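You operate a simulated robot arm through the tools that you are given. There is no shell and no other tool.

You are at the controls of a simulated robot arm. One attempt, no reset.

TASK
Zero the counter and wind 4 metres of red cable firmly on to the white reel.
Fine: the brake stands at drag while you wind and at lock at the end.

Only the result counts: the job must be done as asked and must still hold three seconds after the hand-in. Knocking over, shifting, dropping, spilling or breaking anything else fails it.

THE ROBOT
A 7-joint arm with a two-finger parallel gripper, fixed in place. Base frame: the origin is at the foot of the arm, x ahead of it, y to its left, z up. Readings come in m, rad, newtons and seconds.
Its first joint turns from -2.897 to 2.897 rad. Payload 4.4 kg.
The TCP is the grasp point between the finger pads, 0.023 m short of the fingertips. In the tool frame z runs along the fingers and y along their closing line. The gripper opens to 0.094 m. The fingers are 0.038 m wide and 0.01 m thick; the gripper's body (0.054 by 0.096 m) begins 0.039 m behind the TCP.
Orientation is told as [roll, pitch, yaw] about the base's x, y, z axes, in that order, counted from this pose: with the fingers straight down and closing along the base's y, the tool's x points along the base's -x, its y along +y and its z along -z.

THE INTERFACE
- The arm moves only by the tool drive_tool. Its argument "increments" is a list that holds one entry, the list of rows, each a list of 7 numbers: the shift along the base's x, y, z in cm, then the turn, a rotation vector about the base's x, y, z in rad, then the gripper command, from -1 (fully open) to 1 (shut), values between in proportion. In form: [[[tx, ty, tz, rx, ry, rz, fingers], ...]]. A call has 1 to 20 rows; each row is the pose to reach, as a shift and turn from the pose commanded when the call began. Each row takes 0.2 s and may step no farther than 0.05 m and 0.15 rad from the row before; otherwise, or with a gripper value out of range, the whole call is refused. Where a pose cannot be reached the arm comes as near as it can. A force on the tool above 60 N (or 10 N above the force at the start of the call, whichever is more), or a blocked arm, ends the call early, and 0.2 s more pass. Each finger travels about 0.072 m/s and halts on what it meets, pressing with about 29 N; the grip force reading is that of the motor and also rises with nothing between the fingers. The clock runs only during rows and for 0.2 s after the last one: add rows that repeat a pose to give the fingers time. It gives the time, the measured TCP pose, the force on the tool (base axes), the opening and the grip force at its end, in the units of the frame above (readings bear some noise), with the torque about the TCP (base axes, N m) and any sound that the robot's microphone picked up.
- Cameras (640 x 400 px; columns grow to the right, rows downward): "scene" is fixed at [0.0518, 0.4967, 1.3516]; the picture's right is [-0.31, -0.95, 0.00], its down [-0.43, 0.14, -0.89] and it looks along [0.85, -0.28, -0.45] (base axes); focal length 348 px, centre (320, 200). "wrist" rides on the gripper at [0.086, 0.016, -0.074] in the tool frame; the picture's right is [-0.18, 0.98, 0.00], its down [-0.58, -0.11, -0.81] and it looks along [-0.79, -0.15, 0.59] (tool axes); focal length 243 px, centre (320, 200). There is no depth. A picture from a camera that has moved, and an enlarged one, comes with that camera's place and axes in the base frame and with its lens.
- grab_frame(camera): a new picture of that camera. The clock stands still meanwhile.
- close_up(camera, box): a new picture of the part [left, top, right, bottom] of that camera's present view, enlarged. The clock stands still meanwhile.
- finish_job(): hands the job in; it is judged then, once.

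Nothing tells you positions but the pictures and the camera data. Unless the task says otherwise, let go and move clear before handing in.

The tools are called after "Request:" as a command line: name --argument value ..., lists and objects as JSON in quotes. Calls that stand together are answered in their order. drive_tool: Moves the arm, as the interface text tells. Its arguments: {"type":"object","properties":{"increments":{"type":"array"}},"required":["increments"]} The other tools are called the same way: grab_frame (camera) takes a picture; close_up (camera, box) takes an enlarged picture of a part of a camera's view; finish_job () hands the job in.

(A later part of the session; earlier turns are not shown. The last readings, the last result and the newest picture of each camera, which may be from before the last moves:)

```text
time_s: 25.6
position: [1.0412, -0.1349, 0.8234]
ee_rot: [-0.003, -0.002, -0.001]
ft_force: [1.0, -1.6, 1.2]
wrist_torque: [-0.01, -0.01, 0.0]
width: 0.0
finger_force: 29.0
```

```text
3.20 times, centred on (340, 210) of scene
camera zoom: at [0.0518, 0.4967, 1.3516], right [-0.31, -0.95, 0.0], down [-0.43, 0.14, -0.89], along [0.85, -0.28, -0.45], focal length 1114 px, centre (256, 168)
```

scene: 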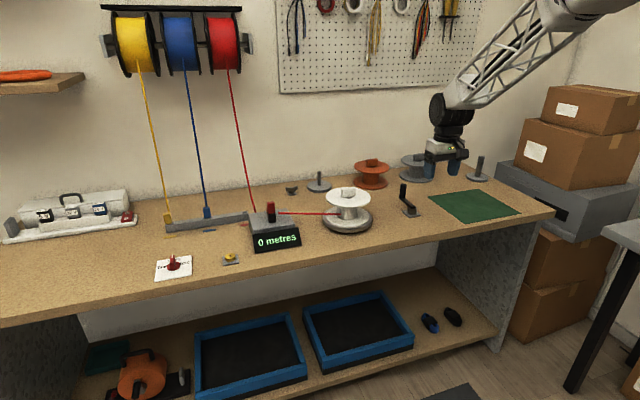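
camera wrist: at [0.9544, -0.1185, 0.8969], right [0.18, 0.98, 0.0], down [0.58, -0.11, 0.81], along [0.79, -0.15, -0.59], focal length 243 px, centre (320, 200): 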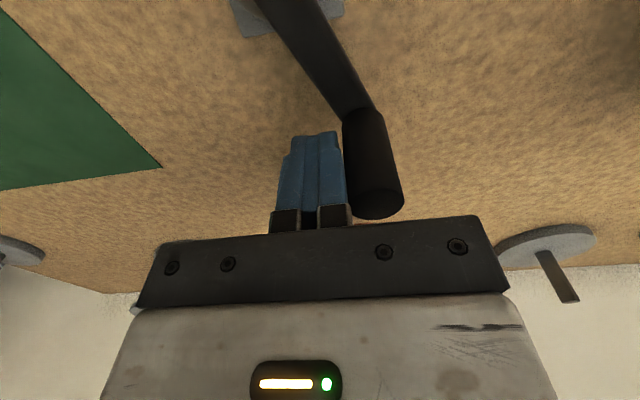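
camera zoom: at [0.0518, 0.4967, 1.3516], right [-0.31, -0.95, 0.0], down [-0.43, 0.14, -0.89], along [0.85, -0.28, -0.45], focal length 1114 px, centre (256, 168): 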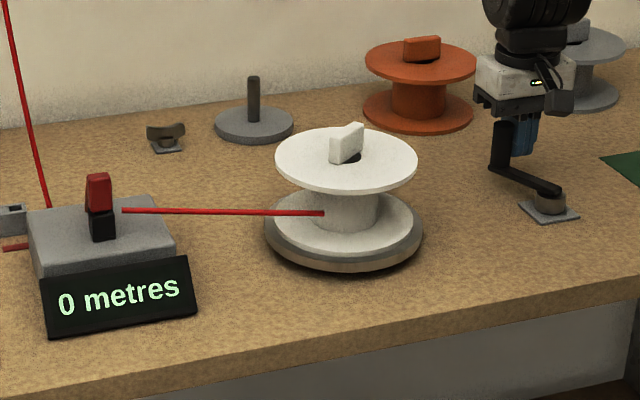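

The reel turned with the crank (its tab swung counter-clockwise), with only 1–2 N of load. I'll push on half a turn and read the counter to learn the winding direction.

Request:
drive_tool --increments '[[[-0.04, 1.98, 0, 0, 0, 0, 1], [-1.39, 4.32, 0, 0, 0, 0, 1], [-3.48, 6.07, 0, 0, 0, 0, 1], [-6.03, 6.99, 0, 0, 0, 0, 1], [-8.75, 6.98, 0, 0, 0, 0, 1], [-11.3, 6.03, 0, 0, 0, 0, 1], [-13.37, 4.28, 0, 0, 0, 0, 1], [-14.71, 1.91, 0, 0, 0, 0, 1], [-15.16, -0.7, 0, 0, 0, 0, 1]]]'

Request:
grab_frame --camera "wrist"

Request:
close_up --camera "scene" --box '[240, 160, 440, 260]'

```text
time_s: 27.6
position: [0.8861, -0.1438, 0.8216]
ee_rot: [-0.002, -0.001, 0.0]
ft_force: [0.0, 2.2, -0.4]
wrist_torque: [0.02, 0.03, 0.03]
width: 0.0001
finger_force: 29.1
```

```text
taken
camera wrist: at [0.8008, -0.127, 0.8966], right [0.18, 0.98, 0.0], down [0.58, -0.11, 0.81], along [0.79, -0.15, -0.59], focal length 243 px, centre (320, 200)
```

wrist: 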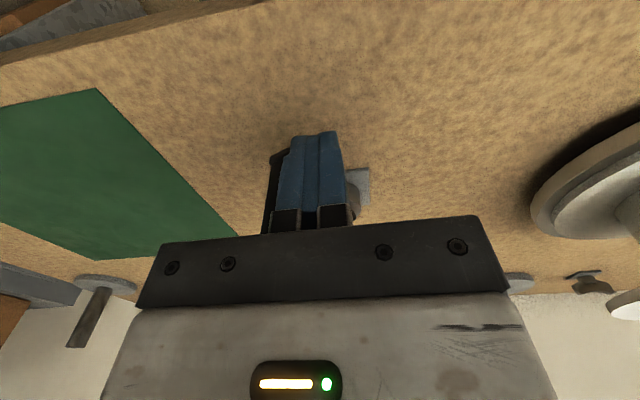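

```text
3.20 times, centred on (340, 210) of scene
camera zoom: at [0.0518, 0.4967, 1.3516], right [-0.31, -0.95, 0.0], down [-0.43, 0.14, -0.89], along [0.85, -0.28, -0.45], focal length 1114 px, centre (256, 168)
```

zoom: 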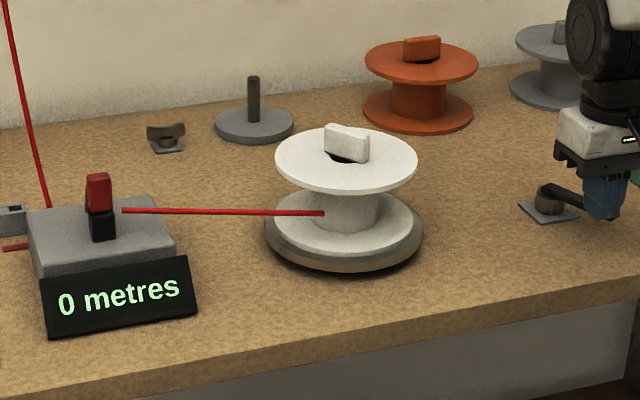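

No change on the counter yet, which fits a reel drum of about 0.2 m per turn. I'll wind one full turn and watch force, sound and display.

Request:
drive_tool --increments '[[[0.77, -3.38, 0, 0, 0, 0, 1], [2.94, -6.1, 0, 0, 0, 0, 1], [6.06, -7.6, 0, 0, 0, 0, 1], [9.54, -7.6, 0, 0, 0, 0, 1], [12.66, -6.1, 0, 0, 0, 0, 1], [14.83, -3.38, 0, 0, 0, 0, 1], [15.6, 0, 0, 0, 0, 0, 1], [14.83, 3.38, 0, 0, 0, 0, 1], [12.66, 6.1, 0, 0, 0, 0, 1], [9.54, 7.6, 0, 0, 0, 0, 1], [6.06, 7.6, 0, 0, 0, 0, 1], [2.94, 6.1, 0, 0, 0, 0, 1], [0.77, 3.38, 0, 0, 0, 0, 1], [0, 0, 0, 0, 0, 0, 1]]]'

Request:
close_up --camera "scene" --box '[240, 160, 440, 260]'

```text
time_s: 30.6
position: [0.8874, -0.1408, 0.8222]
ee_rot: [-0.001, 0.0, 0.0]
ft_force: [0.3, 2.6, 0.6]
wrist_torque: [0.0, 0.02, 0.02]
width: 0.0001
finger_force: 29.1
```

```text
3.20 times, centred on (340, 210) of scene
camera zoom: at [0.0518, 0.4967, 1.3516], right [-0.31, -0.95, 0.0], down [-0.43, 0.14, -0.89], along [0.85, -0.28, -0.45], focal length 1114 px, centre (256, 168)
```

zoom: 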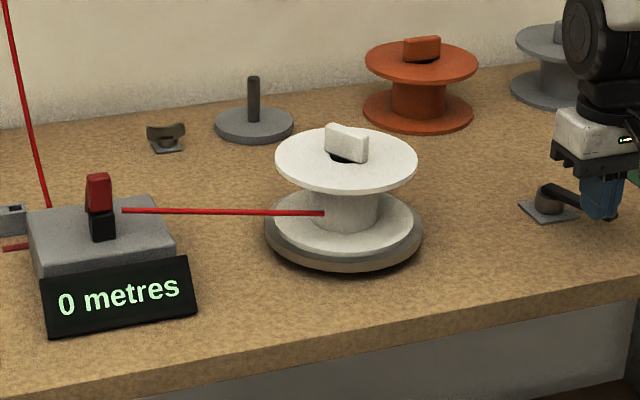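

Request:
drive_tool --increments '[[[0.77, -3.38, 0, 0, 0, 0, 1], [2.94, -6.1, 0, 0, 0, 0, 1], [6.06, -7.6, 0, 0, 0, 0, 1], [9.54, -7.6, 0, 0, 0, 0, 1], [12.66, -6.1, 0, 0, 0, 0, 1], [14.83, -3.38, 0, 0, 0, 0, 1], [15.6, 0, 0, 0, 0, 0, 1], [14.83, 3.38, 0, 0, 0, 0, 1], [12.66, 6.1, 0, 0, 0, 0, 1], [9.54, 7.6, 0, 0, 0, 0, 1], [6.06, 7.6, 0, 0, 0, 0, 1], [2.94, 6.1, 0, 0, 0, 0, 1], [0.77, 3.38, 0, 0, 0, 0, 1], [0, 0, 0, 0, 0, 0, 1]]]'

Request:
close_up --camera "scene" --box '[240, 160, 440, 260]'

Request:
close_up --camera "scene" --box '[310, 180, 390, 240]'

```text
time_s: 33.6
position: [0.8877, -0.1408, 0.8229]
ee_rot: [-0.001, 0.0, 0.0]
ft_force: [0.0, 3.1, -0.5]
wrist_torque: [0.03, 0.02, 0.04]
width: 0.0001
finger_force: 29.3
```

```text
3.20 times, centred on (340, 210) of scene
camera zoom: at [0.0518, 0.4967, 1.3516], right [-0.31, -0.95, 0.0], down [-0.43, 0.14, -0.89], along [0.85, -0.28, -0.45], focal length 1114 px, centre (256, 168)
```

zoom: 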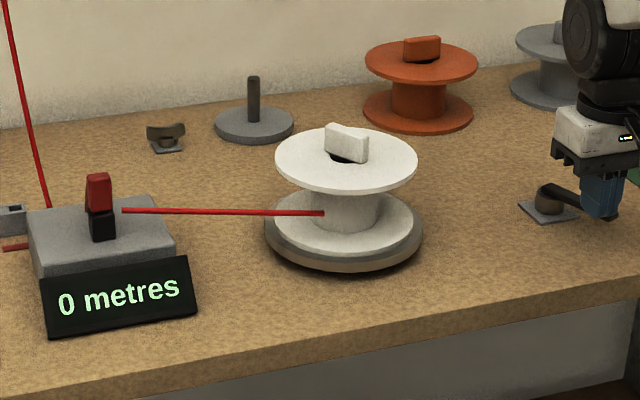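

```text
6.67 times, centred on (350, 210) of scene
camera zoom: at [0.0518, 0.4967, 1.3516], right [-0.31, -0.95, 0.0], down [-0.43, 0.14, -0.89], along [0.85, -0.28, -0.45], focal length 2320 px, centre (120, 133)
```

zoom: 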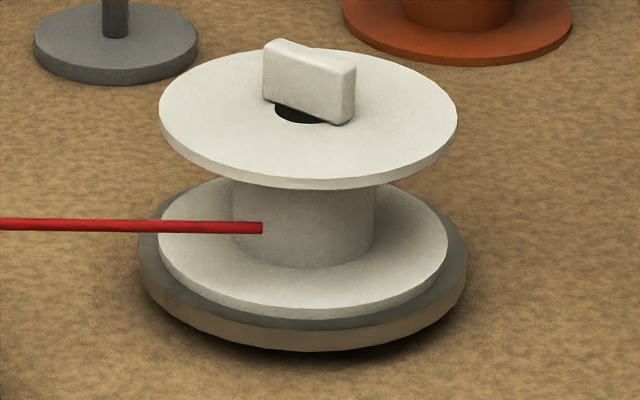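

Still 0 after about 2.4 turns; the reel follows the crank 1:1. I'll wind two more turns the same way, which should show a metre if this is the right direction.

Request:
drive_tool --increments '[[[1.49, -4.58, 0, 0, 0, 0, 1], [5.39, -7.42, 0, 0, 0, 0, 1], [10.21, -7.42, 0, 0, 0, 0, 1], [14.11, -4.58, 0, 0, 0, 0, 1], [15.6, 0, 0, 0, 0, 0, 1], [14.11, 4.58, 0, 0, 0, 0, 1], [10.21, 7.42, 0, 0, 0, 0, 1], [5.39, 7.42, 0, 0, 0, 0, 1], [1.49, 4.58, 0, 0, 0, 0, 1], [0, 0, 0, 0, 0, 0, 1], [1.49, -4.58, 0, 0, 0, 0, 1], [5.39, -7.42, 0, 0, 0, 0, 1], [10.21, -7.42, 0, 0, 0, 0, 1], [14.11, -4.58, 0, 0, 0, 0, 1], [15.6, 0, 0, 0, 0, 0, 1], [14.11, 4.58, 0, 0, 0, 0, 1], [10.21, 7.42, 0, 0, 0, 0, 1], [5.39, 7.42, 0, 0, 0, 0, 1], [1.49, 4.58, 0, 0, 0, 0, 1], [0, 0, 0, 0, 0, 0, 1]]]'

Request:
close_up --camera "scene" --box '[240, 160, 440, 260]'

```text
time_s: 37.8
position: [0.887, -0.1404, 0.821]
ee_rot: [-0.001, 0.001, 0.002]
ft_force: [0.9, 3.6, -0.7]
wrist_torque: [0.03, 0.01, 0.06]
width: 0.0004
finger_force: 28.3
```

```text
3.20 times, centred on (340, 210) of scene
camera zoom: at [0.0518, 0.4967, 1.3516], right [-0.31, -0.95, 0.0], down [-0.43, 0.14, -0.89], along [0.85, -0.28, -0.45], focal length 1114 px, centre (256, 168)
```

zoom: 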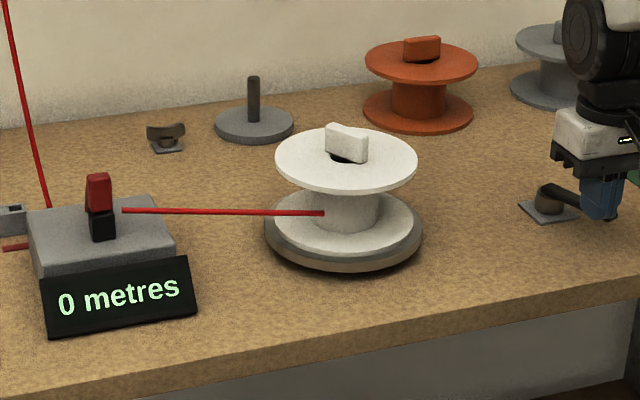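

Request:
drive_tool --increments '[[[1.49, -4.58, 0, 0, 0, 0, 1], [5.39, -7.42, 0, 0, 0, 0, 1], [10.21, -7.42, 0, 0, 0, 0, 1], [14.11, -4.58, 0, 0, 0, 0, 1], [15.6, 0, 0, 0, 0, 0, 1], [14.11, 4.58, 0, 0, 0, 0, 1], [10.21, 7.42, 0, 0, 0, 0, 1], [5.39, 7.42, 0, 0, 0, 0, 1], [1.49, 4.58, 0, 0, 0, 0, 1], [0, 0, 0, 0, 0, 0, 1], [1.49, -4.58, 0, 0, 0, 0, 1], [5.39, -7.42, 0, 0, 0, 0, 1], [10.21, -7.42, 0, 0, 0, 0, 1], [14.11, -4.58, 0, 0, 0, 0, 1], [15.6, 0, 0, 0, 0, 0, 1], [14.11, 4.58, 0, 0, 0, 0, 1], [10.21, 7.42, 0, 0, 0, 0, 1], [5.39, 7.42, 0, 0, 0, 0, 1], [1.49, 4.58, 0, 0, 0, 0, 1], [0, 0, 0, 0, 0, 0, 1]]]'

Request:
grab_frame --camera "scene"

Request:
close_up --camera "scene" --box '[240, 160, 440, 260]'

```text
time_s: 42.0
position: [0.8887, -0.1423, 0.821]
ee_rot: [-0.002, -0.001, -0.001]
ft_force: [-0.2, 0.2, -0.3]
wrist_torque: [-0.03, -0.02, 0.02]
width: 0.0
finger_force: 28.6
```

```text
taken
```

scene: 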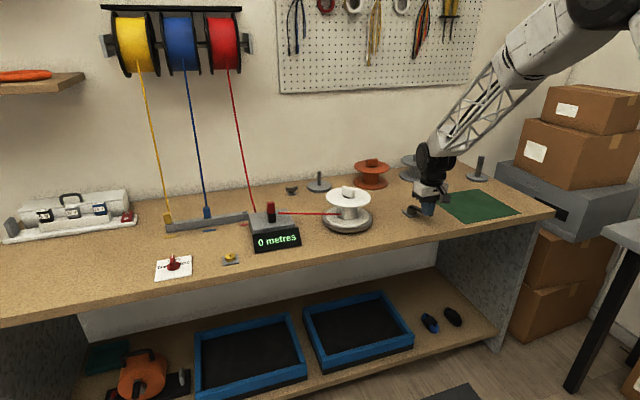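

```text
3.20 times, centred on (340, 210) of scene
camera zoom: at [0.0518, 0.4967, 1.3516], right [-0.31, -0.95, 0.0], down [-0.43, 0.14, -0.89], along [0.85, -0.28, -0.45], focal length 1114 px, centre (256, 168)
```

zoom: 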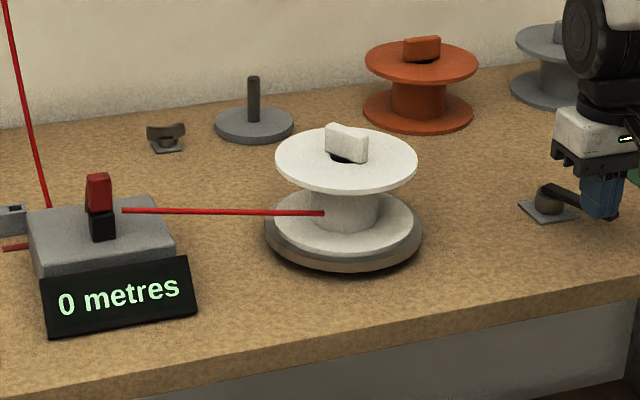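

After about 6.4 counter-clockwise turns the counter still reads 0, so this is probably the paying-out direction. I'll lift over the handle to its other side and test clockwise.

Request:
drive_tool --increments '[[[0, 0.6, 0, 0, 0, 0, 1], [0, 0.6, 3, 0, 0, 0, 1], [0, 0.6, 6, 0, 0, 0, 1], [-2, -1.5, 8, 0, 0, 0, 1], [-2, -5.5, 8, 0, 0, 0, 1], [-1, -8, 8, 0, 0, 0, 1], [-1, -8, 8, 0, 0, 0, 1]]]'

Request:
grab_frame --camera "wrist"

Request:
close_up --camera "scene" --box '[340, 140, 500, 240]'

```text
time_s: 43.6
position: [0.8791, -0.2229, 0.9034]
ee_rot: [-0.001, -0.001, 0.0]
ft_force: [-0.1, -0.8, -0.8]
wrist_torque: [0.0, 0.04, 0.0]
width: 0.0
finger_force: 28.9
```

```text
taken
camera wrist: at [0.7932, -0.2058, 0.9772], right [0.18, 0.98, 0.0], down [0.58, -0.11, 0.81], along [0.79, -0.15, -0.59], focal length 243 px, centre (320, 200)
```

wrist: 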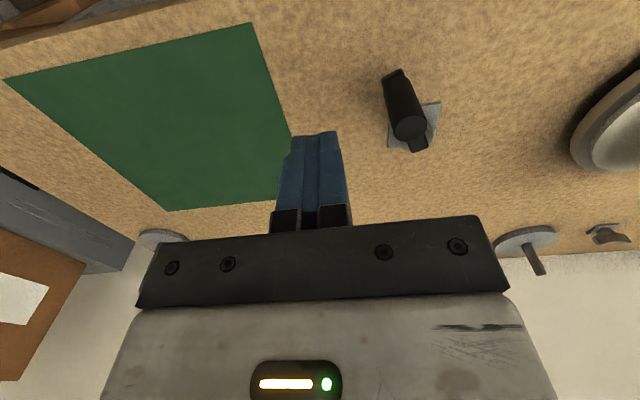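

```text
4.00 times, centred on (420, 190) of scene
camera zoom: at [0.0518, 0.4967, 1.3516], right [-0.31, -0.95, 0.0], down [-0.43, 0.14, -0.89], along [0.85, -0.28, -0.45], focal length 1392 px, centre (-80, 240)
```

zoom: 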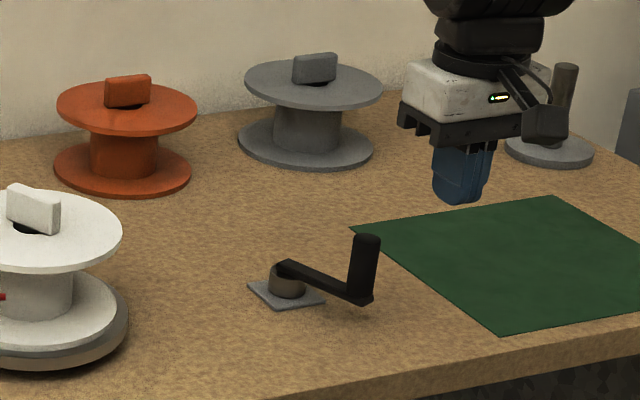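

The handle now sits at about (0.906, −0.165), which gives a better fit: hub (0.974, −0.143), radius 7 cm. I'll lower the closed fingers beyond the handle and push one turn clockwise.

Request:
drive_tool --increments '[[[3, 0.5, 0, 0, 0, 0, 1], [5.43, 0.5, -2, 0, 0, 0, 1], [5.43, 0.5, -5, 0, 0, 0, 1], [5.43, 0.5, -8, 0, 0, 0, 1], [5.43, 2.16, -8, 0, 0, 0, 1], [2.85, 5.71, -8, 0, 0, 0, 1], [2.85, 10.09, -8, 0, 0, 0, 1], [5.43, 13.64, -8, 0, 0, 0, 1], [9.6, 15.0, -8, 0, 0, 0, 1], [13.77, 13.64, -8, 0, 0, 0, 1], [16.35, 10.09, -8, 0, 0, 0, 1], [16.35, 5.71, -8, 0, 0, 0, 1], [13.77, 2.16, -8, 0, 0, 0, 1], [9.6, 0.8, -8, 0, 0, 0, 1], [5.43, 2.16, -8, 0, 0, 0, 1]]]'

Request:
close_up --camera "scene" --box '[240, 160, 440, 260]'

Request:
grab_frame --camera "wrist"

```text
time_s: 46.8
position: [0.9319, -0.2026, 0.823]
ee_rot: [0.0, -0.002, 0.0]
ft_force: [0.1, -3.8, 3.0]
wrist_torque: [0.08, 0.08, 0.06]
width: 0.0001
finger_force: 29.2
```

```text
3.20 times, centred on (340, 210) of scene
camera zoom: at [0.0518, 0.4967, 1.3516], right [-0.31, -0.95, 0.0], down [-0.43, 0.14, -0.89], along [0.85, -0.28, -0.45], focal length 1114 px, centre (256, 168)
```

zoom: 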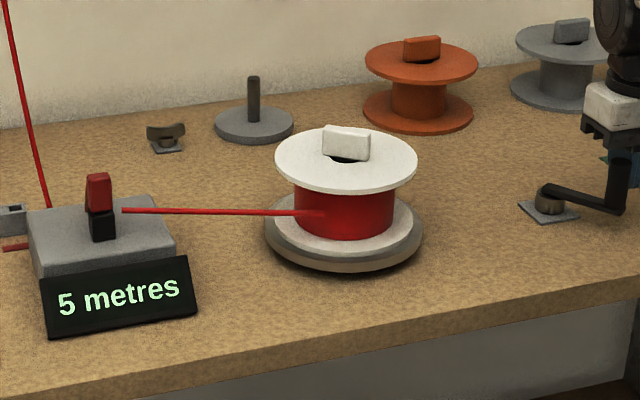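

```text
taken
camera wrist: at [0.8461, -0.1867, 0.8981], right [0.18, 0.98, 0.0], down [0.58, -0.11, 0.81], along [0.79, -0.15, -0.59], focal length 243 px, centre (320, 200)
```

wrist: 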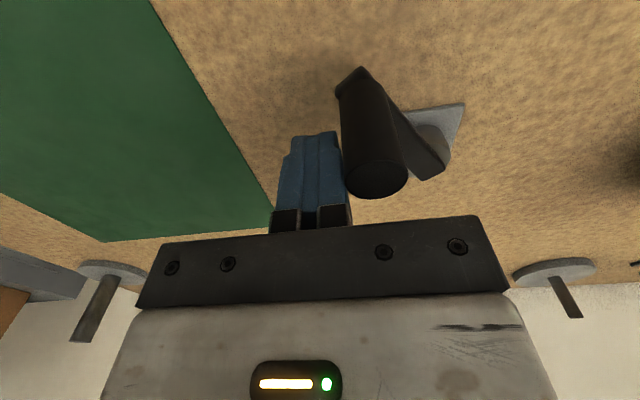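

Clockwise winds, about 5 m per crank turn, so the counter now reads 5: I have wound roughly a metre too much. I'll cross to the other side of the handle, unwind below 4 and then wind back up to 4 so the last motion is winding under drag.

Request:
drive_tool --increments '[[[0.5, -0.8, 0, 0, 0, 0, 1], [0.5, -0.8, 4, 0, 0, 0, 1], [0, 0, 8, 0, 0, 0, 1], [-2, 4, 8, 0, 0, 0, 1], [-2.9, 7.1, 7, 0, 0, 0, 1], [-2.9, 7.1, 3.5, 0, 0, 0, 1], [-2.9, 7.1, 0, 0, 0, 0, 1], [-2.9, 7.1, 0, 0, 0, 0, 1]]]'

Request:
grab_frame --camera "wrist"

Request:
close_up --camera "scene" --box '[240, 160, 440, 260]'

```text
time_s: 48.6
position: [0.9036, -0.1305, 0.822]
ee_rot: [-0.002, -0.002, 0.0]
ft_force: [0.1, 0.0, 0.3]
wrist_torque: [-0.03, -0.01, 0.01]
width: 0.0
finger_force: 29.5
```

```text
taken
camera wrist: at [0.8178, -0.1138, 0.8972], right [0.18, 0.98, 0.0], down [0.58, -0.11, 0.81], along [0.79, -0.15, -0.59], focal length 243 px, centre (320, 200)
```

wrist: 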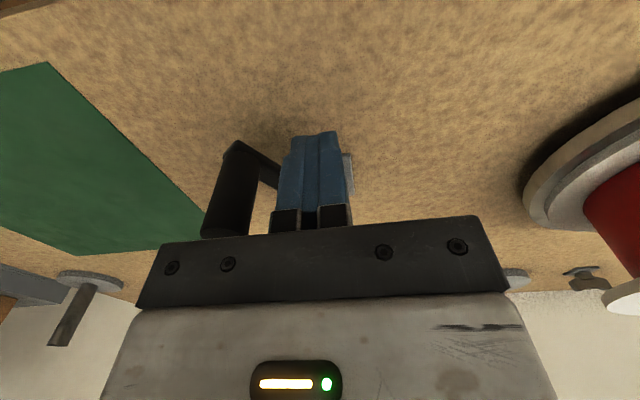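

```text
3.20 times, centred on (340, 210) of scene
camera zoom: at [0.0518, 0.4967, 1.3516], right [-0.31, -0.95, 0.0], down [-0.43, 0.14, -0.89], along [0.85, -0.28, -0.45], focal length 1114 px, centre (256, 168)
```

zoom: 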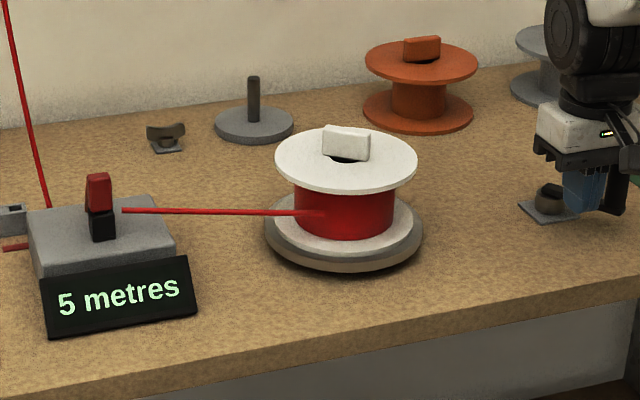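

Request:
drive_tool --increments '[[[-0.13, -1.41, 0, 0, 0, 0, 1], [0.02, -2.82, 0, 0, 0, 0, 1], [0.45, -4.17, 0, 0, 0, 0, 1], [0.95, -5.11, 0, 0, 0, 0, 1]]]'

Request:
close_up --camera "scene" --box '[240, 160, 440, 260]'

```text
time_s: 49.6
position: [0.9114, -0.1801, 0.823]
ee_rot: [-0.001, -0.001, 0.001]
ft_force: [-0.6, 1.7, -0.6]
wrist_torque: [0.01, 0.03, 0.01]
width: 0.0001
finger_force: 28.8
```

```text
3.20 times, centred on (340, 210) of scene
camera zoom: at [0.0518, 0.4967, 1.3516], right [-0.31, -0.95, 0.0], down [-0.43, 0.14, -0.89], along [0.85, -0.28, -0.45], focal length 1114 px, centre (256, 168)
```

zoom: 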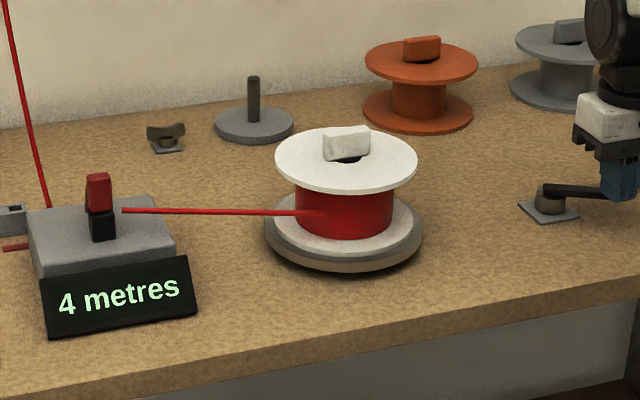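

The counter goes back down when turned counter-clockwise and now reads 4. I'll keep unwinding in small steps to find where the reading changes, so I can centre it on 4.

Request:
drive_tool --increments '[[[0.87, -1.12, 0, 0, 0, 0, 1], [1.94, -2.05, 0, 0, 0, 0, 1]]]'

Request:
close_up --camera "scene" --box '[240, 160, 440, 260]'

Request:
grab_frame --camera "wrist"

```text
time_s: 50.2
position: [0.9311, -0.2008, 0.8231]
ee_rot: [-0.001, 0.0, 0.0]
ft_force: [-2.0, 0.5, -1.3]
wrist_torque: [0.0, 0.01, 0.01]
width: 0.0002
finger_force: 28.7
```

```text
3.20 times, centred on (340, 210) of scene
camera zoom: at [0.0518, 0.4967, 1.3516], right [-0.31, -0.95, 0.0], down [-0.43, 0.14, -0.89], along [0.85, -0.28, -0.45], focal length 1114 px, centre (256, 168)
```

zoom: 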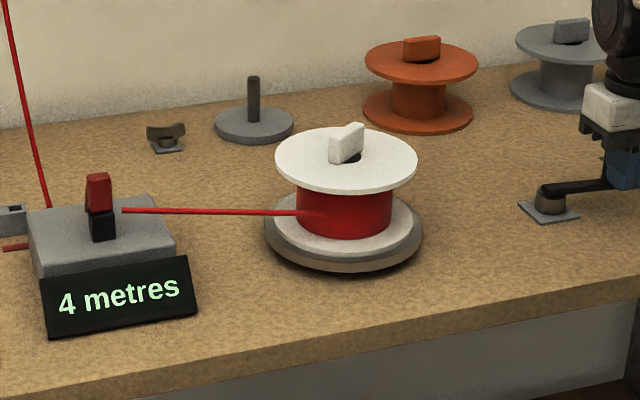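

```text
taken
camera wrist: at [0.8459, -0.1849, 0.8975], right [0.18, 0.98, 0.0], down [0.58, -0.11, 0.81], along [0.79, -0.15, -0.59], focal length 243 px, centre (320, 200)
```

wrist: 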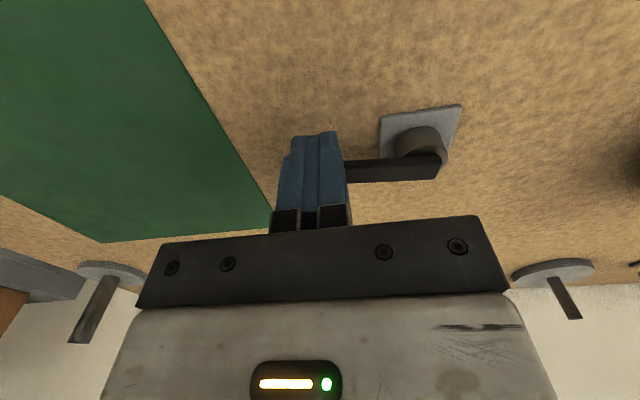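

Request:
drive_tool --increments '[[[1.23, -0.69, 0, 0, 0, 0, 1], [2.58, -1.13, 0, 0, 0, 0, 1]]]'

Request:
close_up --camera "scene" --box '[240, 160, 440, 260]'

```text
time_s: 50.8
position: [0.9595, -0.2141, 0.8231]
ee_rot: [-0.003, 0.002, 0.0]
ft_force: [-0.4, 0.2, 0.1]
wrist_torque: [0.01, 0.01, -0.03]
width: 0.0
finger_force: 28.8
```

```text
3.20 times, centred on (340, 210) of scene
camera zoom: at [0.0518, 0.4967, 1.3516], right [-0.31, -0.95, 0.0], down [-0.43, 0.14, -0.89], along [0.85, -0.28, -0.45], focal length 1114 px, centre (256, 168)
```

zoom: 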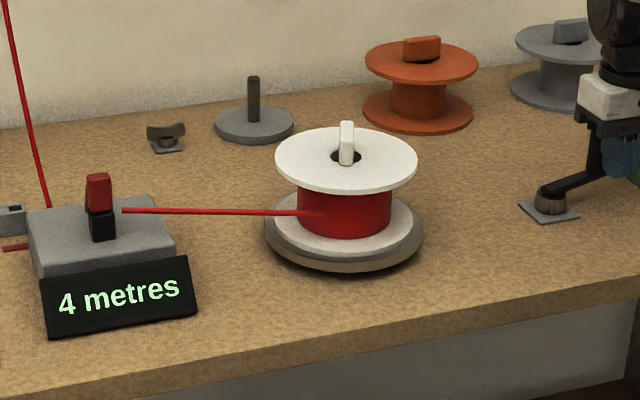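

Request:
drive_tool --increments '[[[1.41, -0.16, 0, 0, 0, 0, 1], [2.82, -0.04, 0, 0, 0, 0, 1]]]'

Request:
close_up --camera "scene" --box '[240, 160, 440, 260]'

Request:
grab_frame --camera "wrist"

```text
time_s: 51.4
position: [0.9868, -0.2147, 0.8228]
ee_rot: [-0.003, -0.002, -0.001]
ft_force: [-1.0, -1.4, -0.7]
wrist_torque: [0.0, 0.02, -0.04]
width: 0.0001
finger_force: 28.9
```

```text
3.20 times, centred on (340, 210) of scene
camera zoom: at [0.0518, 0.4967, 1.3516], right [-0.31, -0.95, 0.0], down [-0.43, 0.14, -0.89], along [0.85, -0.28, -0.45], focal length 1114 px, centre (256, 168)
```

zoom: 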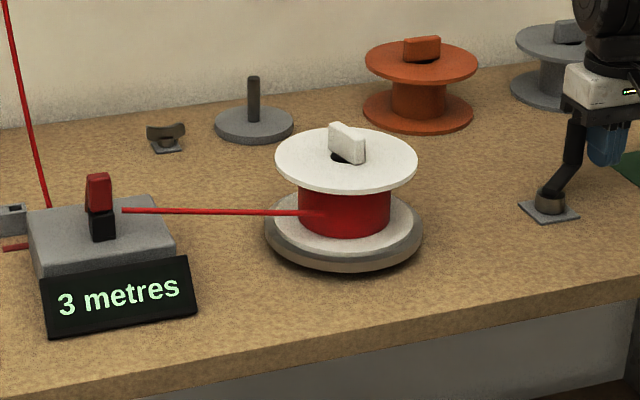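

```text
taken
camera wrist: at [0.9017, -0.1972, 0.8972], right [0.18, 0.98, 0.0], down [0.58, -0.11, 0.81], along [0.79, -0.15, -0.59], focal length 243 px, centre (320, 200)
```

wrist: 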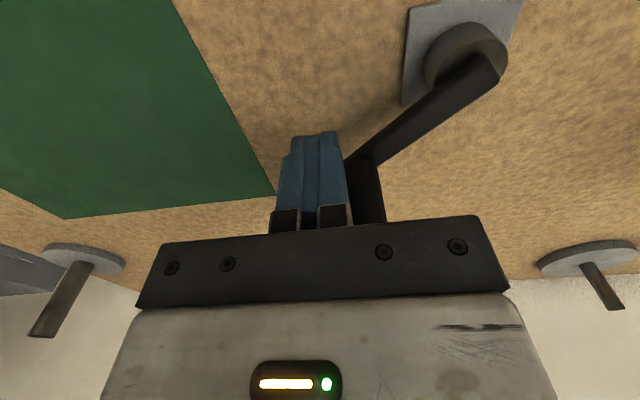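

Reading 3 now. The 4-to-3 change came about 1.15 rad after the 5-to-4 change; I'll go on to the lower transitions to tell whether the display rounds or truncates.

Request:
drive_tool --increments '[[[2.01, 0.71, 0, 0, 0, 0, 1], [3.71, 1.97, 0, 0, 0, 0, 1]]]'

Request:
close_up --camera "scene" --box '[240, 160, 440, 260]'

```text
time_s: 52.0
position: [1.0238, -0.1924, 0.8221]
ee_rot: [-0.001, -0.002, 0.0]
ft_force: [1.1, -2.1, -1.6]
wrist_torque: [0.02, -0.01, -0.02]
width: 0.0
finger_force: 29.0
```

```text
3.20 times, centred on (340, 210) of scene
camera zoom: at [0.0518, 0.4967, 1.3516], right [-0.31, -0.95, 0.0], down [-0.43, 0.14, -0.89], along [0.85, -0.28, -0.45], focal length 1114 px, centre (256, 168)
```

zoom: 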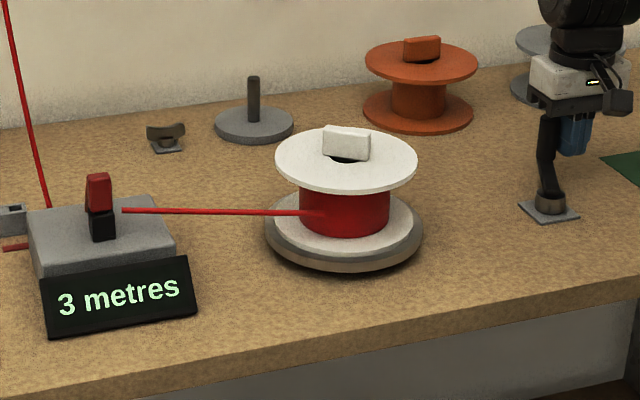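

Request:
drive_tool --increments '[[[1.26, 1.71, 0, 0, 0, 0, 1]]]'

Request:
close_up --camera "scene" --box '[240, 160, 440, 260]'

```text
time_s: 52.4
position: [1.0352, -0.176, 0.819]
ee_rot: [-0.002, -0.001, 0.0]
ft_force: [-0.3, 0.1, 0.3]
wrist_torque: [0.01, 0.0, -0.01]
width: 0.0
finger_force: 28.7
```

```text
3.20 times, centred on (340, 210) of scene
camera zoom: at [0.0518, 0.4967, 1.3516], right [-0.31, -0.95, 0.0], down [-0.43, 0.14, -0.89], along [0.85, -0.28, -0.45], focal length 1114 px, centre (256, 168)
```

zoom: 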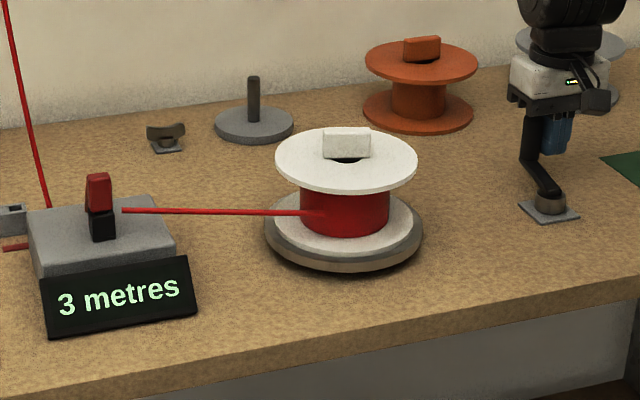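

Request:
drive_tool --increments '[[[0.53, 1.32, 0, 0, 0, 0, 1]]]'

Request:
close_up --camera "scene" --box '[240, 160, 440, 260]'

```text
time_s: 52.8
position: [1.041, -0.1619, 0.8207]
ee_rot: [-0.001, -0.003, 0.0]
ft_force: [-0.1, -1.9, -1.1]
wrist_torque: [0.0, 0.0, 0.02]
width: 0.0001
finger_force: 29.2
```

```text
3.20 times, centred on (340, 210) of scene
camera zoom: at [0.0518, 0.4967, 1.3516], right [-0.31, -0.95, 0.0], down [-0.43, 0.14, -0.89], along [0.85, -0.28, -0.45], focal length 1114 px, centre (256, 168)
```

zoom: 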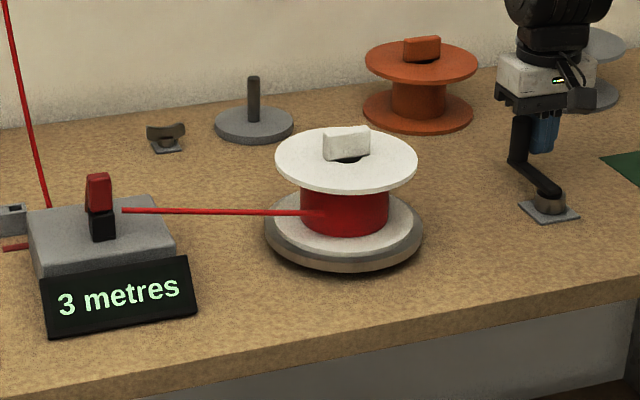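

Request:
drive_tool --increments '[[[0.26, 1.39, 0, 0, 0, 0, 1]]]'

Request:
close_up --camera "scene" --box '[240, 160, 440, 260]'

```text
time_s: 53.2
position: [1.0437, -0.1487, 0.8205]
ee_rot: [-0.002, 0.0, -0.001]
ft_force: [-1.0, -1.2, -0.9]
wrist_torque: [0.0, 0.02, 0.03]
width: 0.0
finger_force: 28.5
```

```text
3.20 times, centred on (340, 210) of scene
camera zoom: at [0.0518, 0.4967, 1.3516], right [-0.31, -0.95, 0.0], down [-0.43, 0.14, -0.89], along [0.85, -0.28, -0.45], focal length 1114 px, centre (256, 168)
```

zoom: 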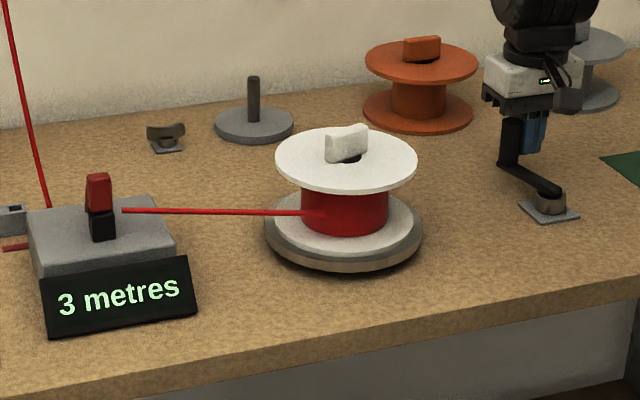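

Request:
drive_tool --increments '[[[-0.03, 1.42, 0, 0, 0, 0, 1]]]'

Request:
close_up --camera "scene" --box '[240, 160, 440, 260]'

```text
time_s: 53.6
position: [1.0433, -0.1335, 0.8207]
ee_rot: [-0.001, 0.0, 0.002]
ft_force: [0.0, -2.0, -0.1]
wrist_torque: [0.01, -0.03, 0.02]
width: 0.0
finger_force: 28.9
```

```text
3.20 times, centred on (340, 210) of scene
camera zoom: at [0.0518, 0.4967, 1.3516], right [-0.31, -0.95, 0.0], down [-0.43, 0.14, -0.89], along [0.85, -0.28, -0.45], focal length 1114 px, centre (256, 168)
```

zoom: 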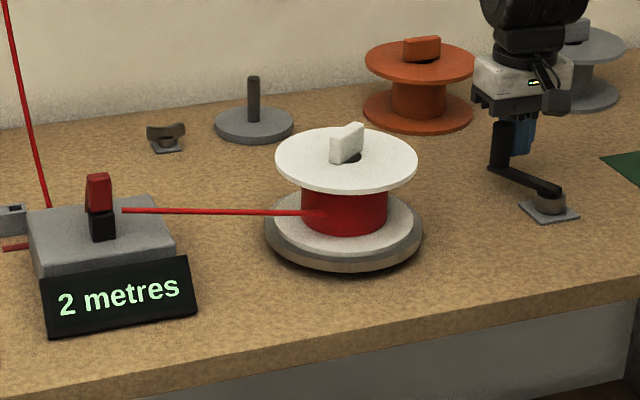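

Now 2: the transitions lie about 1.4 rad of crank apart. I'll continue to the next one.

Request:
drive_tool --increments '[[[-0.56, 2.04, 0, 0, 0, 0, 1], [-1.7, 3.83, 0, 0, 0, 0, 1], [-3.31, 5.21, 0, 0, 0, 0, 1]]]'

Request:
close_up --camera "scene" --box '[240, 160, 440, 260]'

```text
time_s: 54.4
position: [1.0094, -0.0819, 0.8213]
ee_rot: [-0.002, -0.002, 0.001]
ft_force: [0.9, 0.3, 1.7]
wrist_torque: [0.03, 0.05, -0.03]
width: 0.0
finger_force: 29.3
```

```text
3.20 times, centred on (340, 210) of scene
camera zoom: at [0.0518, 0.4967, 1.3516], right [-0.31, -0.95, 0.0], down [-0.43, 0.14, -0.89], along [0.85, -0.28, -0.45], focal length 1114 px, centre (256, 168)
```

zoom: 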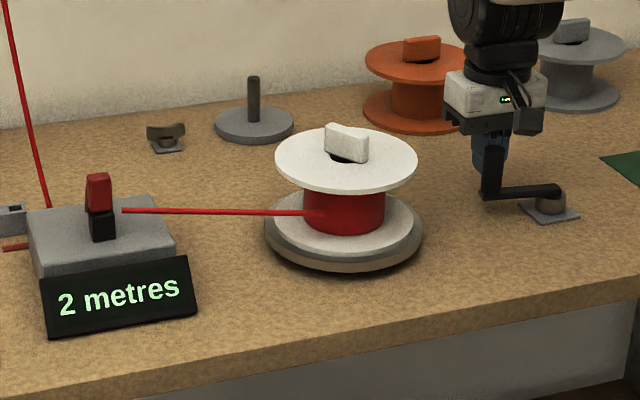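

Request:
drive_tool --increments '[[[-1.28, 0.62, 0, 0, 0, 0, 1]]]'

Request:
close_up --camera "scene" --box '[240, 160, 440, 260]'

```text
time_s: 54.8
position: [0.9974, -0.0766, 0.8211]
ee_rot: [-0.001, 0.001, 0.0]
ft_force: [2.2, -0.1, 1.5]
wrist_torque: [0.01, 0.04, -0.04]
width: 0.0
finger_force: 29.4
```

```text
3.20 times, centred on (340, 210) of scene
camera zoom: at [0.0518, 0.4967, 1.3516], right [-0.31, -0.95, 0.0], down [-0.43, 0.14, -0.89], along [0.85, -0.28, -0.45], focal length 1114 px, centre (256, 168)
```

zoom: 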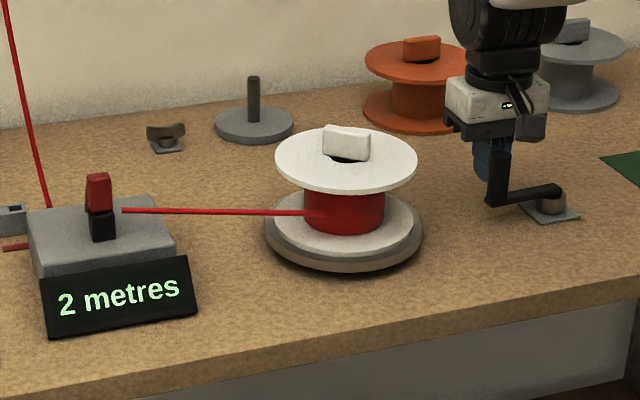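

Request:
drive_tool --increments '[[[-1.37, 0.36, 0, 0, 0, 0, 1]]]'

Request:
close_up --camera "scene" --box '[240, 160, 440, 260]'

```text
time_s: 55.2
position: [0.9824, -0.0732, 0.8213]
ee_rot: [-0.003, -0.001, 0.0]
ft_force: [0.3, -0.5, 0.6]
wrist_torque: [-0.02, 0.01, 0.02]
width: 0.0001
finger_force: 29.0
```

```text
3.20 times, centred on (340, 210) of scene
camera zoom: at [0.0518, 0.4967, 1.3516], right [-0.31, -0.95, 0.0], down [-0.43, 0.14, -0.89], along [0.85, -0.28, -0.45], focal length 1114 px, centre (256, 168)
```

zoom: 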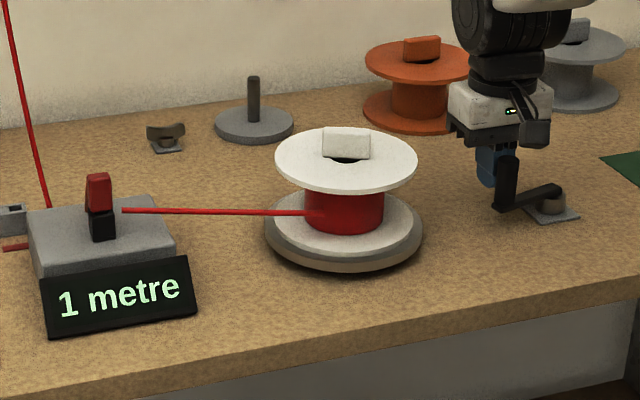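

Request:
drive_tool --increments '[[[-1.42, 0.07, 0, 0, 0, 0, 1], [-3.5, -0.34, 0, 0, 0, 0, 1], [-5.36, -1.35, 0, 0, 0, 0, 1], [-6.85, -2.87, 0, 0, 0, 0, 1]]]'

Request:
close_up --camera "scene" --box '[240, 160, 440, 260]'

```text
time_s: 56.2
position: [0.9154, -0.1016, 0.8216]
ee_rot: [-0.001, -0.001, -0.001]
ft_force: [0.6, 1.6, 0.5]
wrist_torque: [-0.01, -0.02, -0.02]
width: 0.0
finger_force: 29.3
```

```text
3.20 times, centred on (340, 210) of scene
camera zoom: at [0.0518, 0.4967, 1.3516], right [-0.31, -0.95, 0.0], down [-0.43, 0.14, -0.89], along [0.85, -0.28, -0.45], focal length 1114 px, centre (256, 168)
```

zoom: 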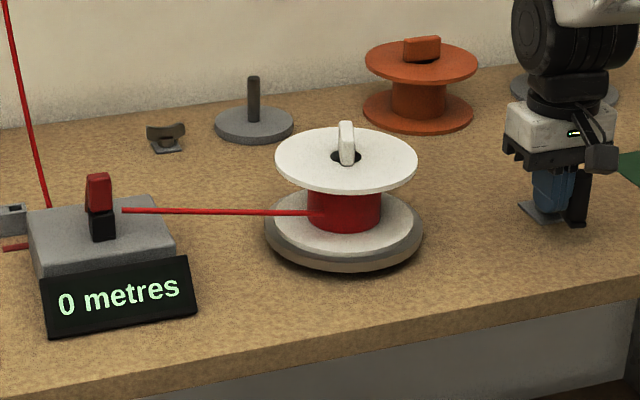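

The counter shows 0 with some red still on the drum. A bit more unwinding shows where the drum goes bare, which settles the rounding question.

Request:
drive_tool --increments '[[[-0.97, -1.88, 0, 0, 0, 0, 1]]]'

Request:
close_up --camera "scene" --box '[240, 160, 440, 260]'

```text
time_s: 56.6
position: [0.905, -0.1212, 0.8235]
ee_rot: [-0.003, -0.002, -0.001]
ft_force: [-0.2, 1.2, 1.3]
wrist_torque: [-0.01, 0.03, 0.0]
width: 0.0003
finger_force: 29.3
```

```text
3.20 times, centred on (340, 210) of scene
camera zoom: at [0.0518, 0.4967, 1.3516], right [-0.31, -0.95, 0.0], down [-0.43, 0.14, -0.89], along [0.85, -0.28, -0.45], focal length 1114 px, centre (256, 168)
```

zoom: 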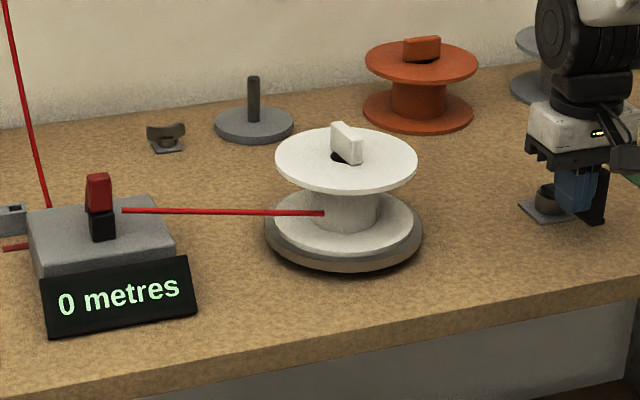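

The drum is bare just past 0, which points to a rounding display. I'll turn a little farther so it is surely at zero, then lift across to the clockwise-pushing side and rewind from scratch under drag with small steps.

Request:
drive_tool --increments '[[[-0.37, -2.09, 0, 0, 0, 0, 1], [-0.1, -4.2, 0, 0, 0, 0, 1], [0.77, -6.13, 0, 0, 0, 0, 1], [1.19, -6.71, 0, 0, 0, 0, 1], [0.8, -6.2, 0, 0, 0, 0, 1], [0.8, -6.2, 4, 0, 0, 0, 1], [0.8, -6.2, 8, 0, 0, 0, 1], [4.5, -8.5, 8, 0, 0, 0, 1], [8, -10, 8, 0, 0, 0, 1], [8, -10, 8, 0, 0, 0, 1]]]'

Request:
grab_frame --camera "wrist"

Request:
close_up --camera "scene" --box '[240, 160, 440, 260]'

Request:
close_up --camera "scene" --box '[360, 160, 480, 235]'

```text
time_s: 58.8
position: [0.9861, -0.2183, 0.9003]
ee_rot: [-0.002, 0.0, 0.0]
ft_force: [0.4, 0.0, 0.0]
wrist_torque: [0.02, 0.01, 0.01]
width: 0.0001
finger_force: 29.2
```

```text
taken
camera wrist: at [0.9007, -0.2025, 0.9753], right [0.18, 0.98, 0.0], down [0.58, -0.11, 0.81], along [0.79, -0.15, -0.59], focal length 243 px, centre (320, 200)
```

wrist: 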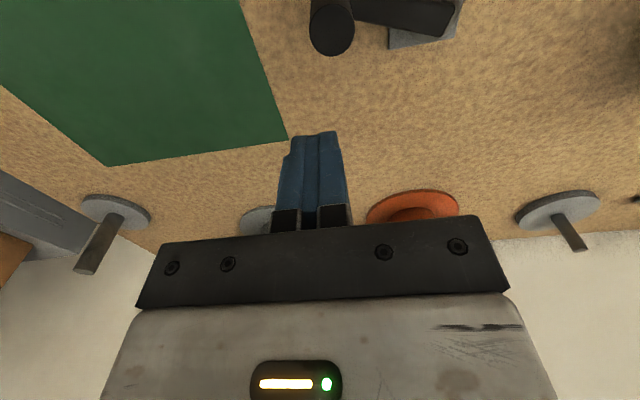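

```text
3.20 times, centred on (340, 210) of scene
camera zoom: at [0.0518, 0.4967, 1.3516], right [-0.31, -0.95, 0.0], down [-0.43, 0.14, -0.89], along [0.85, -0.28, -0.45], focal length 1114 px, centre (256, 168)
```

zoom: 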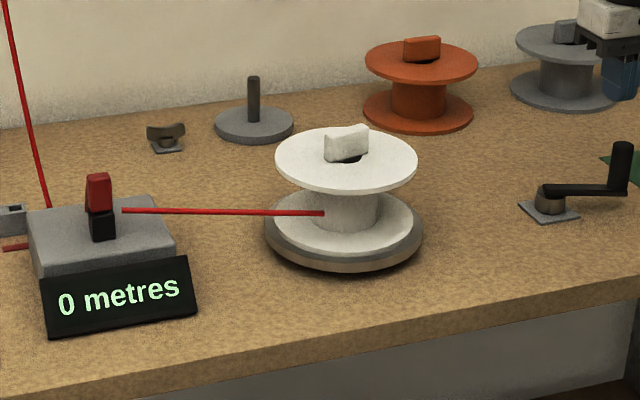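

```text
5.33 times, centred on (420, 198) of scene
camera zoom: at [0.0518, 0.4967, 1.3516], right [-0.31, -0.95, 0.0], down [-0.43, 0.14, -0.89], along [0.85, -0.28, -0.45], focal length 1856 px, centre (-213, 213)
```

zoom: 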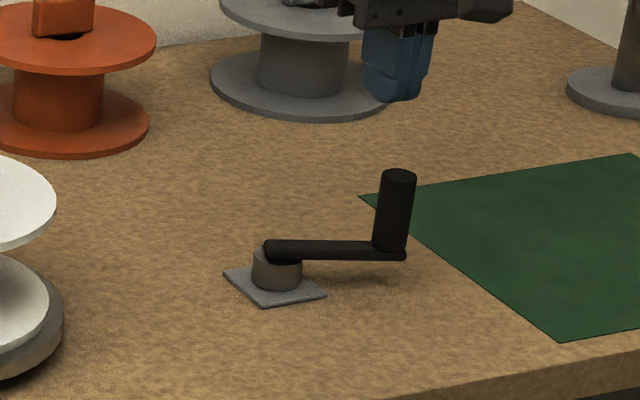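

Request:
drive_tool --increments '[[[0, 0, -3, 0, 0, 0, 1], [0, 0, -6, 0, 0, 0, 1], [0, 0, -8, 0, 0, 0, 1], [-0.65, 0.66, -8, 0, 0, 0, 1], [-2.07, 0.67, -8, 0, 0, 0, 1], [-3.45, 0.97, -8, 0, 0, 0, 1]]]'

Request:
close_up --camera "scene" --box '[240, 160, 440, 260]'

```text
time_s: 60.2
position: [0.9515, -0.2099, 0.8224]
ee_rot: [0.0, -0.002, 0.0]
ft_force: [1.6, -1.2, 0.6]
wrist_torque: [0.01, 0.08, 0.02]
width: 0.0
finger_force: 28.7
```

```text
3.20 times, centred on (340, 210) of scene
camera zoom: at [0.0518, 0.4967, 1.3516], right [-0.31, -0.95, 0.0], down [-0.43, 0.14, -0.89], along [0.85, -0.28, -0.45], focal length 1114 px, centre (256, 168)
```

zoom: 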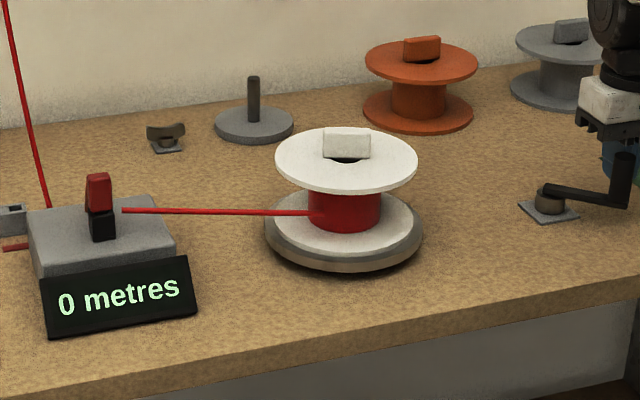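

Request:
drive_tool --increments '[[[-1.3, 0.57, 0, 0, 0, 0, 1]]]'

Request:
close_up --camera "scene" --box '[240, 160, 440, 260]'

```text
time_s: 60.6
position: [0.9392, -0.2042, 0.8216]
ee_rot: [-0.002, 0.0, 0.001]
ft_force: [0.8, -0.8, 1.6]
wrist_torque: [0.03, 0.01, 0.02]
width: 0.0
finger_force: 28.5
```

```text
3.20 times, centred on (340, 210) of scene
camera zoom: at [0.0518, 0.4967, 1.3516], right [-0.31, -0.95, 0.0], down [-0.43, 0.14, -0.89], along [0.85, -0.28, -0.45], focal length 1114 px, centre (256, 168)
```

zoom: 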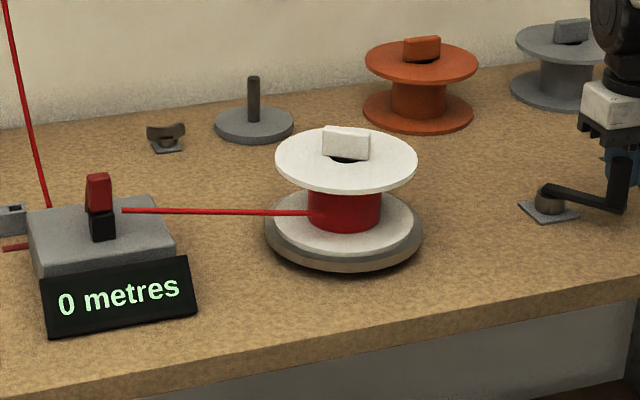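

Request:
drive_tool --increments '[[[-1.16, 0.82, 0, 0, 0, 0, 1]]]'

Request:
close_up --camera "scene" --box '[240, 160, 440, 260]'

```text
time_s: 61.0
position: [0.9268, -0.1967, 0.8218]
ee_rot: [-0.002, 0.0, -0.001]
ft_force: [0.0, -0.3, -0.5]
wrist_torque: [-0.02, 0.0, 0.01]
width: 0.0001
finger_force: 29.7
```

```text
3.20 times, centred on (340, 210) of scene
camera zoom: at [0.0518, 0.4967, 1.3516], right [-0.31, -0.95, 0.0], down [-0.43, 0.14, -0.89], along [0.85, -0.28, -0.45], focal length 1114 px, centre (256, 168)
```

zoom: 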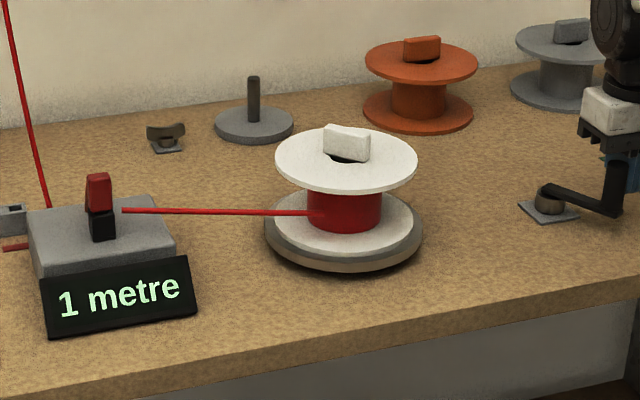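

The display flips to 1 at roughly half a metre of winding, so it rounds to the nearest metre and 1 m takes about 1.3 rad of crank. I'll wind on slowly to about 2.3 m.

Request:
drive_tool --increments '[[[-0.98, 1.03, 0, 0, 0, 0, 1], [-1.73, 2.23, 0, 0, 0, 0, 1], [-2.22, 3.56, 0, 0, 0, 0, 1], [-2.45, 4.96, 0, 0, 0, 0, 1], [-2.39, 6.37, 0, 0, 0, 0, 1], [-2.05, 7.75, 0, 0, 0, 0, 1], [-1.44, 9.03, 0, 0, 0, 0, 1], [-0.6, 10.17, 0, 0, 0, 0, 1], [0.46, 11.11, 0, 0, 0, 0, 1], [1.69, 11.83, 0, 0, 0, 0, 1], [3.03, 12.28, 0, 0, 0, 0, 1]]]'

Request:
close_up --camera "scene" --box '[240, 160, 440, 260]'

```text
time_s: 63.4
position: [0.9569, -0.0739, 0.8231]
ee_rot: [-0.002, -0.002, 0.0]
ft_force: [-0.9, 0.7, -0.3]
wrist_torque: [0.01, 0.02, 0.01]
width: 0.0
finger_force: 28.6
```

```text
3.20 times, centred on (340, 210) of scene
camera zoom: at [0.0518, 0.4967, 1.3516], right [-0.31, -0.95, 0.0], down [-0.43, 0.14, -0.89], along [0.85, -0.28, -0.45], focal length 1114 px, centre (256, 168)
```

zoom: 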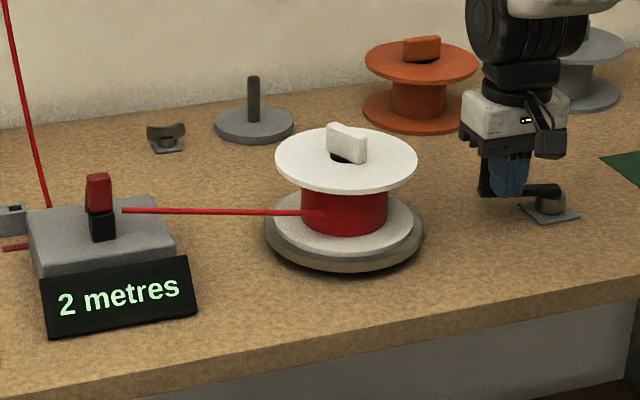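

Request:
drive_tool --increments '[[[1.4, 0.19, 0, 0, 0, 0, 1], [2.82, 0.09, 0, 0, 0, 0, 1], [4.18, -0.29, 0, 0, 0, 0, 1], [5.45, -0.94, 0, 0, 0, 0, 1], [6.56, -1.82, 0, 0, 0, 0, 1], [7.47, -2.9, 0, 0, 0, 0, 1]]]'

Request:
close_up --camera "scene" --box '[240, 160, 440, 260]'

```text
time_s: 64.8
position: [1.0323, -0.1037, 0.8225]
ee_rot: [-0.003, 0.003, 0.0]
ft_force: [0.3, 0.0, -0.1]
wrist_torque: [0.02, 0.04, 0.0]
width: 0.0002
finger_force: 29.7
```

```text
3.20 times, centred on (340, 210) of scene
camera zoom: at [0.0518, 0.4967, 1.3516], right [-0.31, -0.95, 0.0], down [-0.43, 0.14, -0.89], along [0.85, -0.28, -0.45], focal length 1114 px, centre (256, 168)
```

zoom: 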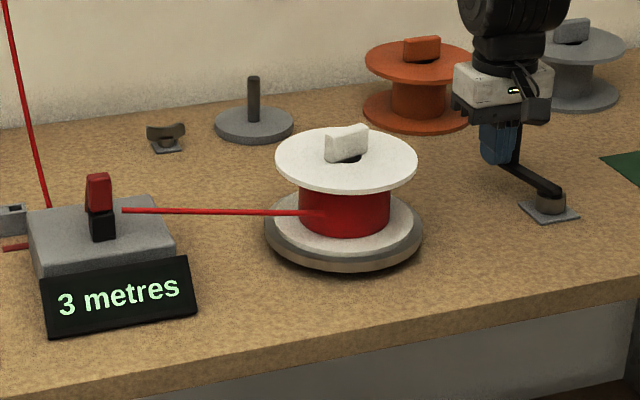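

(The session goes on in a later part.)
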